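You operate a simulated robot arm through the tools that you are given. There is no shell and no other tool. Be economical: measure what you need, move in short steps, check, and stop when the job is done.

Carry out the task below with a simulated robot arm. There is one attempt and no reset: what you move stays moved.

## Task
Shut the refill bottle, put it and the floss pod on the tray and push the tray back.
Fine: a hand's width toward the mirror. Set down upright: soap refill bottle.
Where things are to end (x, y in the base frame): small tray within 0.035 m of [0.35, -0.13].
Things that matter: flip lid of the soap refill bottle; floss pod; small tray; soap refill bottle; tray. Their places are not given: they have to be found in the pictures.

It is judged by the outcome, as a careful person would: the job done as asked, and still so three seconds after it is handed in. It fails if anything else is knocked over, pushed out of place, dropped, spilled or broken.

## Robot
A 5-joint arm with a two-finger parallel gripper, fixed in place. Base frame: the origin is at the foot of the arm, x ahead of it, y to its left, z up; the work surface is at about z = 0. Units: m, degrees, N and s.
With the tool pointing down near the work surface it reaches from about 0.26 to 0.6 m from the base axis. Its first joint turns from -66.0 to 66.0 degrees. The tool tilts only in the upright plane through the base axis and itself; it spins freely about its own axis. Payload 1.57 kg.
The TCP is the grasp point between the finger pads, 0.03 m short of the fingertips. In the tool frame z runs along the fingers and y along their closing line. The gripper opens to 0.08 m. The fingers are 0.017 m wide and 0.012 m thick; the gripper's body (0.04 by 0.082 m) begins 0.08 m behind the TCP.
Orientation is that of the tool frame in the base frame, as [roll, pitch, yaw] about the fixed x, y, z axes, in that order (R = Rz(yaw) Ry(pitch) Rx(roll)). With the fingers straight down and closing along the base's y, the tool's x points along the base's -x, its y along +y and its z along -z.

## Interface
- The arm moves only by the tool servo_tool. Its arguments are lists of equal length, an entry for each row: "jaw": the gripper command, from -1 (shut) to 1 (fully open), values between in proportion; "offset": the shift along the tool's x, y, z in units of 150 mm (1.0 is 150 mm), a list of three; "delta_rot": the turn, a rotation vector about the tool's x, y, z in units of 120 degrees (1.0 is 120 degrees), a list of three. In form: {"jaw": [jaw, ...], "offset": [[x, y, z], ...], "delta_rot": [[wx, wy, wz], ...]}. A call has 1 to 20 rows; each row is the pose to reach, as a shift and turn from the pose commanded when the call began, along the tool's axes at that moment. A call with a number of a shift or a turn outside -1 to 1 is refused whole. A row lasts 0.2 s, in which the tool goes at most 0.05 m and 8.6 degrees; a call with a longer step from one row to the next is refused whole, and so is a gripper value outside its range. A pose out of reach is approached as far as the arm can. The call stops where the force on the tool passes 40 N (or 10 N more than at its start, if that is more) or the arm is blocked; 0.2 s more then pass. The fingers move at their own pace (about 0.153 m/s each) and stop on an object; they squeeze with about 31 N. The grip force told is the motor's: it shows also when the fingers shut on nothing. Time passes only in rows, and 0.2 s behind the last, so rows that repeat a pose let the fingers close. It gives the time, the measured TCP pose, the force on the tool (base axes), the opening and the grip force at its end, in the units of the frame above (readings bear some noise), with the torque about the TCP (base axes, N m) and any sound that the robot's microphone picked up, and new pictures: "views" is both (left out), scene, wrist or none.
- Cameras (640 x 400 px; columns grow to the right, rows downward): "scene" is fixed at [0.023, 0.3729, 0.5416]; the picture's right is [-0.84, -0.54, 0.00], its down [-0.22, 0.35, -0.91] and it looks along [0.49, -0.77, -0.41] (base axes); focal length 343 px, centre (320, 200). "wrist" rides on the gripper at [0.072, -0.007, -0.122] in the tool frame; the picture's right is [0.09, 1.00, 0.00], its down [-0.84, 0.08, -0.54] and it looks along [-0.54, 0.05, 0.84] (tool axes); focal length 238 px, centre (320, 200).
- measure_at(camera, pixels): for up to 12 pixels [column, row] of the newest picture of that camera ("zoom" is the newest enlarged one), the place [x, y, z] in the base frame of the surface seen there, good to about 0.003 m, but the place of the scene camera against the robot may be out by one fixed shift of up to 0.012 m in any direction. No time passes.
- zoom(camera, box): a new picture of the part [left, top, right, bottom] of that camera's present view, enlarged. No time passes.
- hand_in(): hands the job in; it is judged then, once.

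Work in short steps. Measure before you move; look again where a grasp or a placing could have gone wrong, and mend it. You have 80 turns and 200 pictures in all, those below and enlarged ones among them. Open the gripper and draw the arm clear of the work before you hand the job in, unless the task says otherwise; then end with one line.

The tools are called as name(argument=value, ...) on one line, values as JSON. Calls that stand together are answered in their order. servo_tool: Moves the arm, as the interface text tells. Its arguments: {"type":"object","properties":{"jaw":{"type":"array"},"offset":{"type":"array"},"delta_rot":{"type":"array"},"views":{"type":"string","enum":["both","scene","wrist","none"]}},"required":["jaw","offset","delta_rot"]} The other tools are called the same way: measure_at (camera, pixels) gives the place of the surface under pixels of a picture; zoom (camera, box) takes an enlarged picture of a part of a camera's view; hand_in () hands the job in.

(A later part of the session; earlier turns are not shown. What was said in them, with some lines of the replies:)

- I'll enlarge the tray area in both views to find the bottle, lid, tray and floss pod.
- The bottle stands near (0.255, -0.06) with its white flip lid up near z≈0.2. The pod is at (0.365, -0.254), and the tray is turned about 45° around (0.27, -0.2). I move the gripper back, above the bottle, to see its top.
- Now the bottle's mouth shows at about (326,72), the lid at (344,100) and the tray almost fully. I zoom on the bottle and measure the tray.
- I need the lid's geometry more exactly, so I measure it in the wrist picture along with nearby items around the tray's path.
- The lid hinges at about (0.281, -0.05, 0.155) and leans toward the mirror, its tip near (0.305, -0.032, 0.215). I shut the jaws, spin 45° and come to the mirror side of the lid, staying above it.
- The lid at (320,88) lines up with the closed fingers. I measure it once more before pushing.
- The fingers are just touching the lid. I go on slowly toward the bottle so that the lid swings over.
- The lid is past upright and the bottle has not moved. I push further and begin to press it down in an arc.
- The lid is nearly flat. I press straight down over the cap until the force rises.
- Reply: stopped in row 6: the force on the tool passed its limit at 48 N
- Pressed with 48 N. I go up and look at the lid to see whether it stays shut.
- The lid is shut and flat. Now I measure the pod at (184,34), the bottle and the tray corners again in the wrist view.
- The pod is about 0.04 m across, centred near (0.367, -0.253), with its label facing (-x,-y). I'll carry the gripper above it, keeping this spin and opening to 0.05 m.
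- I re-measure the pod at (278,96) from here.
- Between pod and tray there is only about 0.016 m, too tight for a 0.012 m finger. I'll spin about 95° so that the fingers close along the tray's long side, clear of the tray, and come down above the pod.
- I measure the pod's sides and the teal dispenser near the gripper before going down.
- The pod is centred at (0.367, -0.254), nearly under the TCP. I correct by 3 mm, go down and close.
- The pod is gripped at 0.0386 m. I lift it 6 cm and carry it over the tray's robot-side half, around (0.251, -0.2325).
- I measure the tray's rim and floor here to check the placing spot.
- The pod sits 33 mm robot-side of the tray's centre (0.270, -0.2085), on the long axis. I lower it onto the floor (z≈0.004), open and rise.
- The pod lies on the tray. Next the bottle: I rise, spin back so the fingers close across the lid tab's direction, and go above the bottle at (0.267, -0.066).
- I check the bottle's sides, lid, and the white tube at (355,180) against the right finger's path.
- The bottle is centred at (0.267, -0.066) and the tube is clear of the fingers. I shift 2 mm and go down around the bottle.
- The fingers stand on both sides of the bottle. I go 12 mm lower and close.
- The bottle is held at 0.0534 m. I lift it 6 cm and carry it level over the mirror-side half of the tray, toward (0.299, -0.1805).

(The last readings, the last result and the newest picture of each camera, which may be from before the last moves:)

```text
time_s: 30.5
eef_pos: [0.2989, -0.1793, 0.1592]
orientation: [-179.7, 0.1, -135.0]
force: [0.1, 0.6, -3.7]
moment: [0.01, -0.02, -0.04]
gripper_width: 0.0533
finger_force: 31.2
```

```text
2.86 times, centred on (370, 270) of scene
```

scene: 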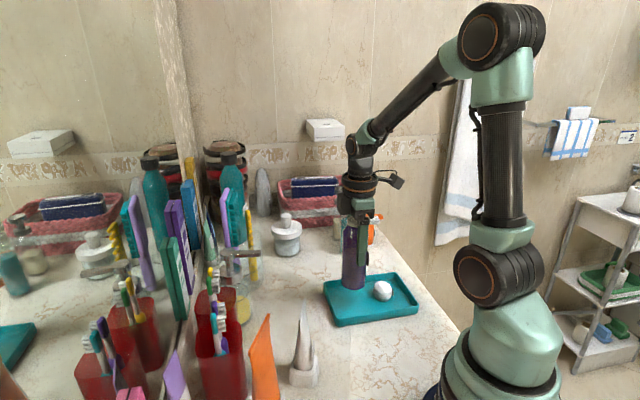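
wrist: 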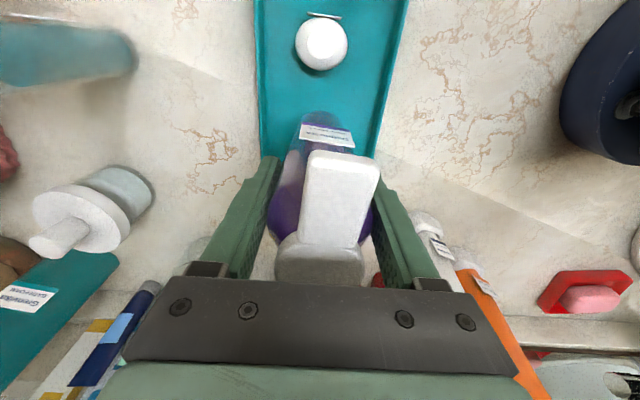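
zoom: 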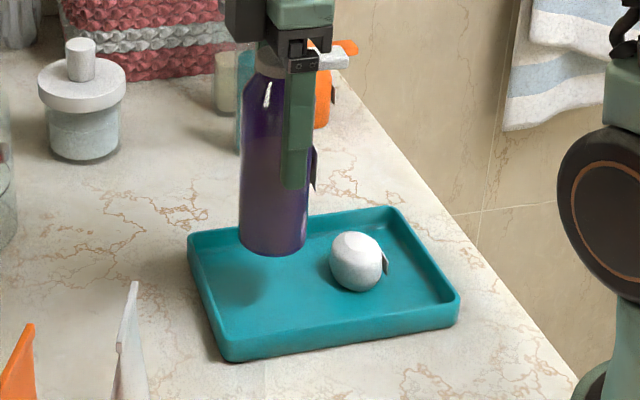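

The bottle hangs upright over the tray. I lower it slowly to the tray floor (TCP z≈0.104).

servo_tool(jaw=[-1, -1, -1, -1, -1, -1, -1, -1], offset=[[0, 0, 0.1], [0, 0, 0.2], [0, 0, 0.28], [0, 0, 0.32], [0, 0, 0.34], [0, 0, 0.355], [0, 0, 0.365], [0, 0, 0.37]], delta_rot=[[0, 0, 0], [0, 0, 0], [0, 0, 0], [0, 0, 0], [0, 0, 0], [0, 0, 0], [0, 0, 0], [0, 0, 0]])

zoom(camera="scene", box=[300, 200, 440, 340])

```text
time_s: 32.3
eef_pos: [0.2983, -0.1802, 0.1031]
orientation: [-179.6, 0.1, -135.0]
force: [-5.2, -3.3, 16.0]
moment: [0.12, 0.79, 0.17]
gripper_width: 0.0533
finger_force: 30.6
```

scene: 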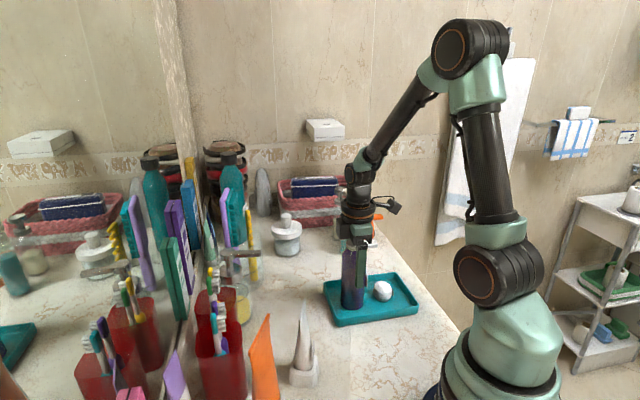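
wrist: 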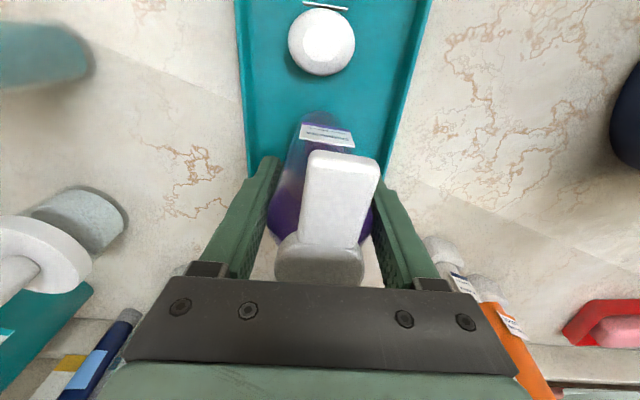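

```text
2.86 times, centred on (370, 270) of scene
```

zoom: 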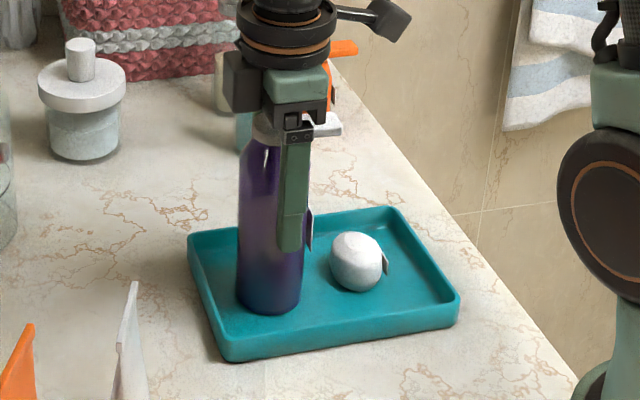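

The bottle stands on the tray floor (16 N upward). I ease 1 mm up, open gently and rise.

servo_tool(jaw=[-1, -0.2, 0.2, 0.4, 0.7, 1, 1, 1, 1, 1, 1, 1], offset=[[0, 0, -0.008], [0, 0, -0.008], [0, 0, -0.008], [0, 0, -0.008], [0, 0, -0.008], [0, 0, -0.008], [0, 0, -0.05], [0, 0, -0.15], [0, 0, -0.3], [0, 0, -0.5], [0, 0, -0.7], [0, 0, -0.9]], delta_rot=[[0, 0, 0], [0, 0, 0], [0, 0, 0], [0, 0, 0], [0, 0, 0], [0, 0, 0], [0, 0, 0], [0, 0, 0], [0, 0, 0], [0, 0, 0], [0, 0, 0], [0, 0, 0]])

zoom(camera="scene", box=[300, 200, 440, 340])

```text
time_s: 34.9
eef_pos: [0.2989, -0.1806, 0.239]
orientation: [-179.5, 0.1, -134.9]
force: [0.3, -0.5, -0.4]
moment: [-0.02, 0.01, -0.04]
gripper_width: 0.0801
finger_force: 0.1
```

scene: 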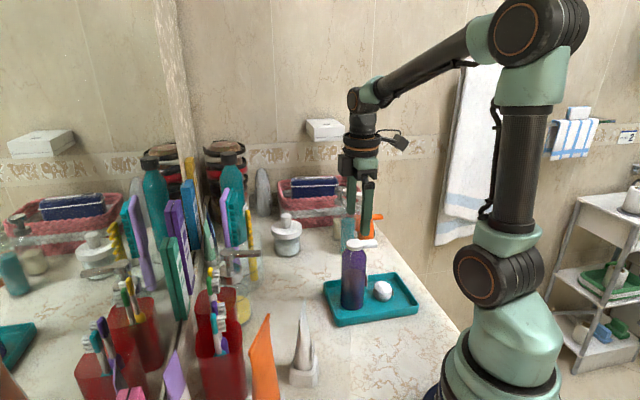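
wrist: 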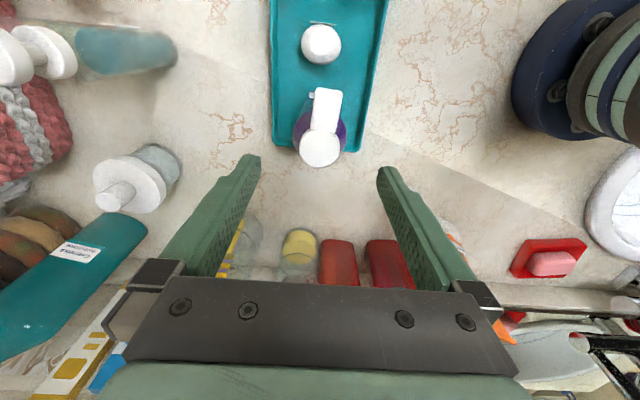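

```text
2.86 times, centred on (370, 270) of scene
```

zoom: 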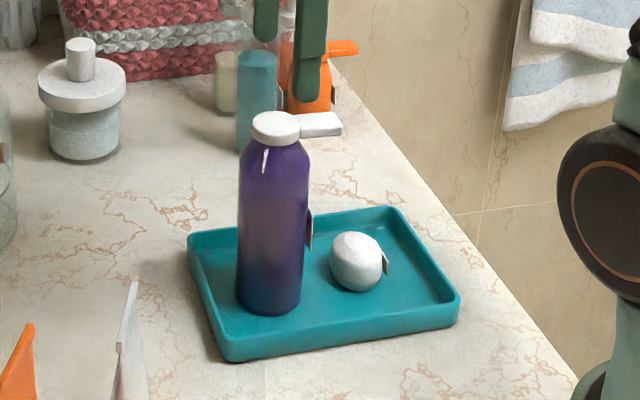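

Bottle upright on the tray, lid still shut. I check the tray's path forward in the picture and move the open gripper to the robot-side end of the tray, still high.

measure_at(camera="wrist", pixels=[[276, 140], [358, 148], [300, 245], [298, 265], [340, 245], [250, 230], [270, 180], [388, 2], [270, 10], [160, 180], [320, 200], [385, 245]])

servo_tool(jaw=[1, 1, 1, 1, 1, 1, 1], offset=[[0.15, 0, -0.1], [0.35, 0, -0.1], [0.55, 0.01, -0.1], [0.75, 0.01, -0.1], [0.9, 0.02, -0.1], [1.0, 0.02, -0.1], [1.0, 0.02, -0.1]], delta_rot=[[0, 0, 0], [0, 0, 0], [0, 0, 0], [0, 0, 0], [0, 0, 0], [0, 0, 0], [0, 0, 0]])

```text
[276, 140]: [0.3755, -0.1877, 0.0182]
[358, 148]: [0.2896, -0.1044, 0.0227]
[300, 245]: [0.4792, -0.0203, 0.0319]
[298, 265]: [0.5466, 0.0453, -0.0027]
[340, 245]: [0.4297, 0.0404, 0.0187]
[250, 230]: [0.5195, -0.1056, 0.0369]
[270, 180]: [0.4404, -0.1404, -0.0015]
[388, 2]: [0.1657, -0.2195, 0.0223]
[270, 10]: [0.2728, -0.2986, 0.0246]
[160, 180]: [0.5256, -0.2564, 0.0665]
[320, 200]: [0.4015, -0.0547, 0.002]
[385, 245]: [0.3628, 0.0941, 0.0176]
```

```text
time_s: 36.5
eef_pos: [0.1906, -0.2838, 0.2524]
orientation: [-179.6, -0.2, -134.8]
force: [0.1, 0.4, 0.1]
moment: [0.0, 0.0, 0.0]
gripper_width: 0.0802
finger_force: 0.1
```

scene: 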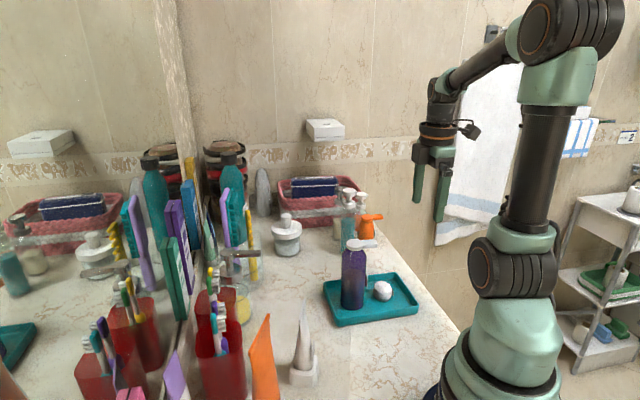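
wrist: 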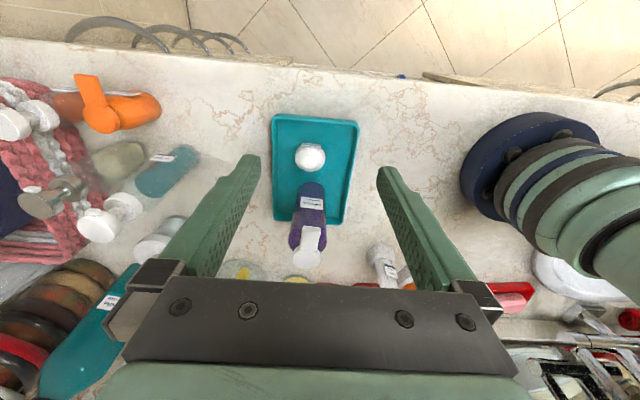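

I measure the tray's near edge from here, and the counter's edge, to choose the descent point.

measure_at(camera="wrist", pixels=[[275, 116], [315, 118], [357, 124], [315, 100], [315, 75], [240, 90], [400, 95], [344, 221], [276, 218]])

```text
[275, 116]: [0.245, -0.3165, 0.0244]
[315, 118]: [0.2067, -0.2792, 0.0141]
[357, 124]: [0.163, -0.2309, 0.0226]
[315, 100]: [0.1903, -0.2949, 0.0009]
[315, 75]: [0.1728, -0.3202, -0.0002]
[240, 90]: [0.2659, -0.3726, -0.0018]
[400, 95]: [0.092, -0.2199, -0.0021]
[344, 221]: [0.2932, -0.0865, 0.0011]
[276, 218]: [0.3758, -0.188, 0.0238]
```

Tray end-edge midpoint is (0.2045, -0.2735). I go 28 mm behind it and descend in two stages.

servo_tool(jaw=[1, 1, 1, 1, 1, 1], offset=[[0.071, -0.014, 0.1], [0.071, -0.014, 0.3], [0.071, -0.014, 0.5], [0.071, -0.014, 0.7], [0.071, -0.014, 0.9], [0.071, -0.014, 1.0]], delta_rot=[[0, 0, 0], [0, 0, 0], [0, 0, 0], [0, 0, 0], [0, 0, 0], [0, 0, 0]])

```text
time_s: 37.9
eef_pos: [0.1829, -0.2942, 0.1026]
orientation: [-179.7, 0.0, -135.1]
force: [0.0, -0.3, 0.2]
moment: [0.01, -0.01, 0.0]
gripper_width: 0.0801
finger_force: 0.0
```

scene: 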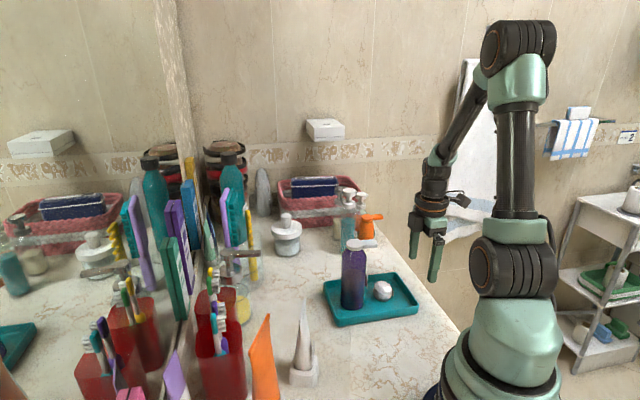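
wrist: 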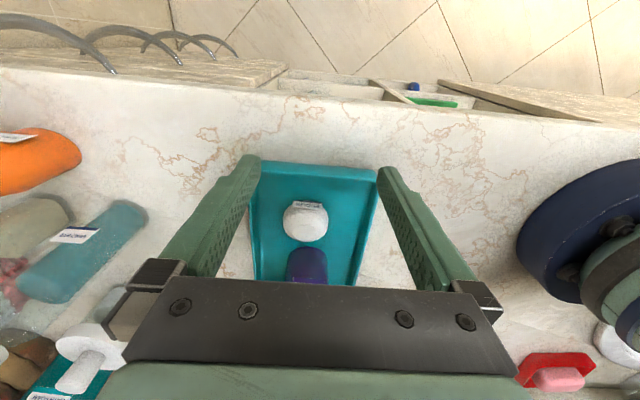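

I narrow the fingers to 0.05 m so both bear safely on the end wall, lower to z 0.038 and start pushing slowly to contact.

servo_tool(jaw=[0.6, 0.25, 0.25, 0.25, 0.25, 0.25, 0.25, 0.25, 0.25, 0.25, 0.25], offset=[[0, 0, 0.1], [0, 0, 0.2], [0, 0, 0.33], [0, 0, 0.43], [0, 0, 0.43], [-0.05, 0, 0.43], [-0.1, 0, 0.43], [-0.14, 0, 0.43], [-0.18, 0, 0.43], [-0.22, 0, 0.43], [-0.26, 0, 0.43]], delta_rot=[[0, 0, 0], [0, 0, 0], [0, 0, 0], [0, 0, 0], [0, 0, 0], [0, 0, 0], [0, 0, 0], [0, 0, 0], [0, 0, 0], [0, 0, 0], [0, 0, 0]])

```text
time_s: 40.3
eef_pos: [0.2132, -0.2661, 0.04]
orientation: [-179.7, 0.0, -134.8]
force: [-1.7, -1.0, 0.0]
moment: [-0.04, 0.06, 0.04]
gripper_width: 0.0501
finger_force: 0.4
```

scene: 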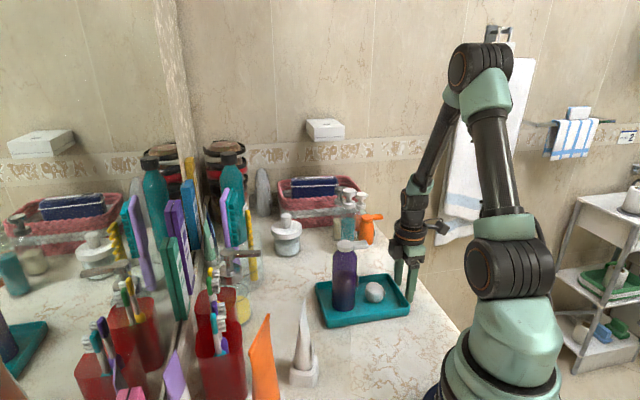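
wrist: 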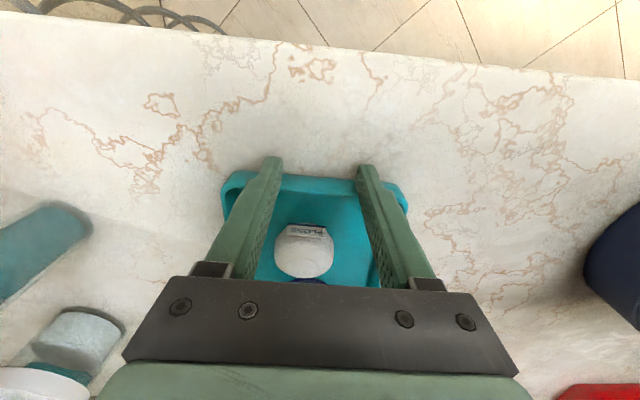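

The tray slides smoothly with about 2 N and the bottle stands steady. I keep pushing slowly for the next 60 mm.

servo_tool(jaw=[0.25, 0.25, 0.25, 0.25, 0.25, 0.25, 0.25, 0.25, 0.25, 0.25], offset=[[-0.04, 0, 0], [-0.08, 0, 0], [-0.12, 0, 0], [-0.16, 0, 0], [-0.2, 0, 0], [-0.24, 0, 0], [-0.28, 0, 0], [-0.32, 0, 0], [-0.36, 0, 0], [-0.4, 0, 0]], delta_rot=[[0, 0, 0], [0, 0, 0], [0, 0, 0], [0, 0, 0], [0, 0, 0], [0, 0, 0], [0, 0, 0], [0, 0, 0], [0, 0, 0], [0, 0, 0]])

```text
time_s: 42.5
eef_pos: [0.2555, -0.2225, 0.0386]
orientation: [-179.7, 0.1, -135.0]
force: [-1.8, -2.1, 1.0]
moment: [-0.01, 0.09, 0.03]
gripper_width: 0.0498
finger_force: 0.0
```

scene: 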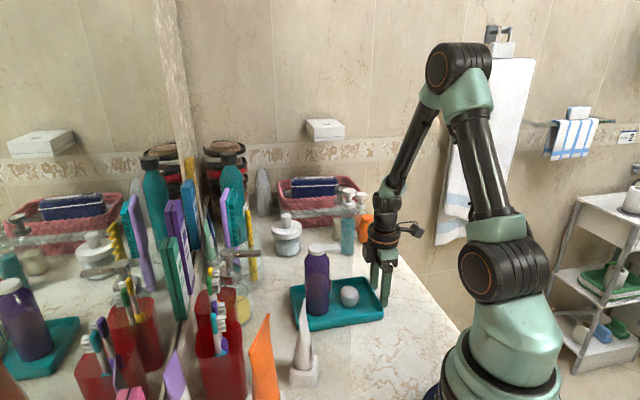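
wrist: 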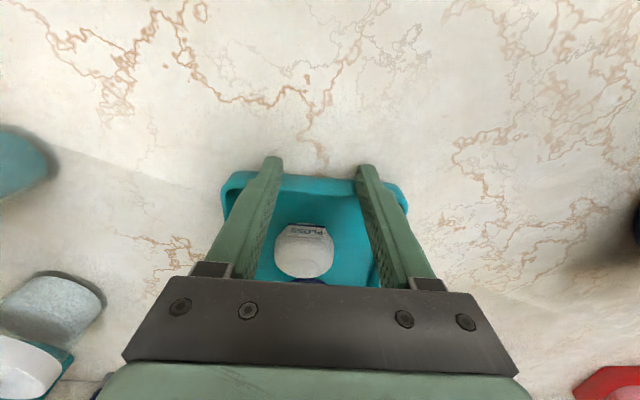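

About 32 mm remain. I finish the push, back off a little and rise.

servo_tool(jaw=[0.25, 0.25, 0.25, 0.25, 0.25, 0.25, 0.25, 0.25, 0.25, 0.25, 0.25, 0.25, 0.25], offset=[[-0.04, 0, 0], [-0.08, 0, 0], [-0.12, 0, 0], [-0.16, 0, 0], [-0.19, 0, 0], [-0.21, 0, 0], [-0.15, 0, 0], [-0.05, 0, 0], [0, 0, 0], [0, 0, -0.25], [0, 0, -0.5], [0, 0, -0.75], [0, 0, -1.0]], delta_rot=[[0, 0, 0], [0, 0, 0], [0, 0, 0], [0, 0, 0], [0, 0, 0], [0, 0, 0], [0, 0, 0], [0, 0, 0], [0, 0, 0], [0, 0, 0], [0, 0, 0], [0, 0, 0], [0, 0, 0]])

zoom(camera="scene", box=[260, 220, 400, 350])

```text
time_s: 45.3
eef_pos: [0.2536, -0.2244, 0.1866]
orientation: [-179.7, 0.0, -135.0]
force: [0.4, 0.6, -0.8]
moment: [-0.02, 0.01, 0.01]
gripper_width: 0.05
finger_force: 0.0
```

scene: 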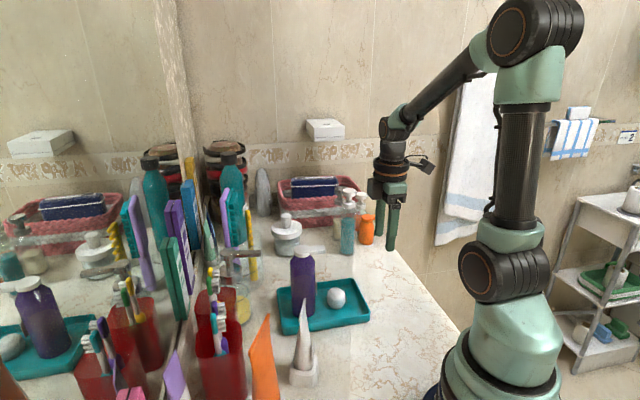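
wrist: 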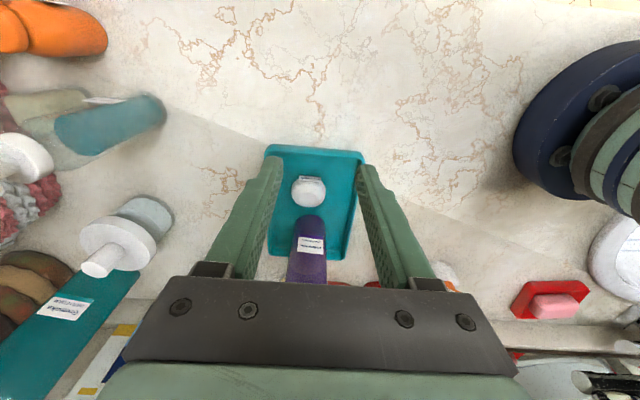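

```text
3.08 times, centred on (330, 285) of scene
```

zoom: 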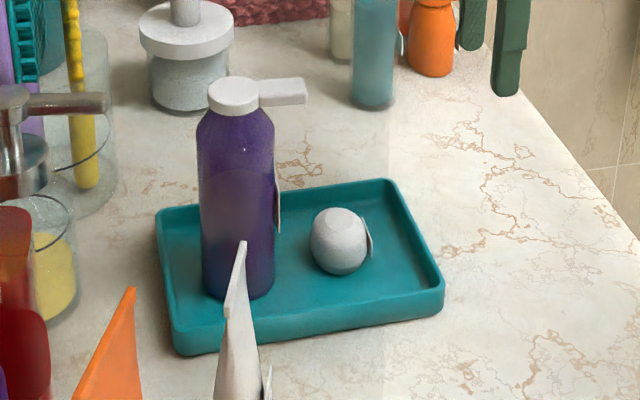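

All good: bottle upright and shut, pod on the tray. I measure the tray's corners and draw the arm clear.

measure_at(camera="wrist", pixels=[[268, 148], [362, 155], [346, 256], [315, 148]])

servo_tool(jaw=[1, 1, 1, 1, 1], offset=[[0, 0, -0.25], [0, 0, -0.5], [0, 0, -0.75], [0, 0, -0.95], [0, 0, -0.95]], delta_rot=[[0, 0, 0], [0, 0, 0], [0, 0, 0], [0, 0, 0], [0, 0, 0]])

```text
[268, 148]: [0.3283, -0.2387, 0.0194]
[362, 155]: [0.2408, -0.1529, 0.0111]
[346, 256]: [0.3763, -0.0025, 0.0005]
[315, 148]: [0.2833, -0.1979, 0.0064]
```

```text
time_s: 46.5
eef_pos: [0.2525, -0.2232, 0.3283]
orientation: [-179.6, 0.0, -135.0]
force: [0.7, 0.3, -0.3]
moment: [0.03, 0.0, -0.02]
gripper_width: 0.08
finger_force: 0.0
```

scene: 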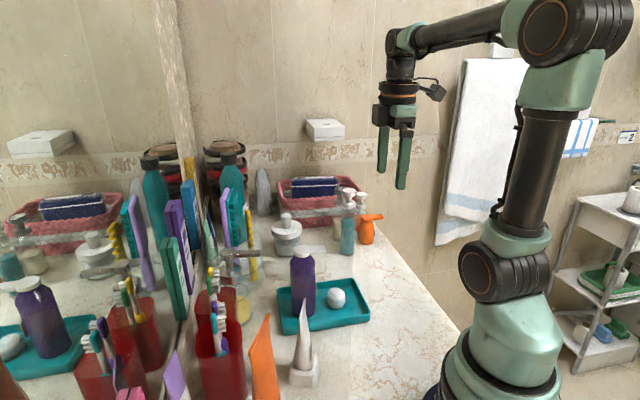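
wrist: 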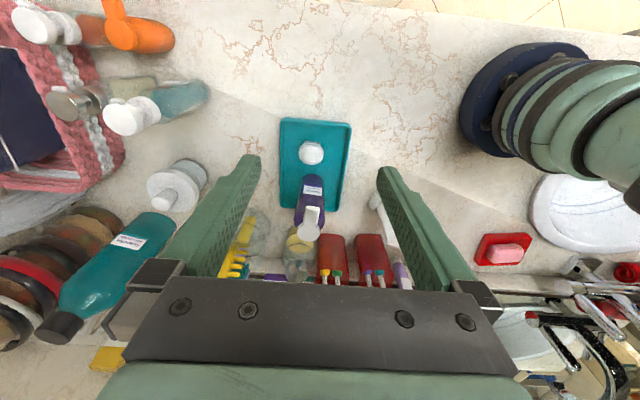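

The tray's near edge midpoint is (0.284, -0.197), which puts its centre near (0.348, -0.134), within tolerance. Everything is standing and the arm is clear, so I hand in.

hand_in()

```text
The job is handed in.
```

The job is handed in: the refill bottle's lid is shut, and the bottle (upright) and floss pod are on the tray. The tray is pushed back toward the mirror, its centre at about (0.348, -0.134).
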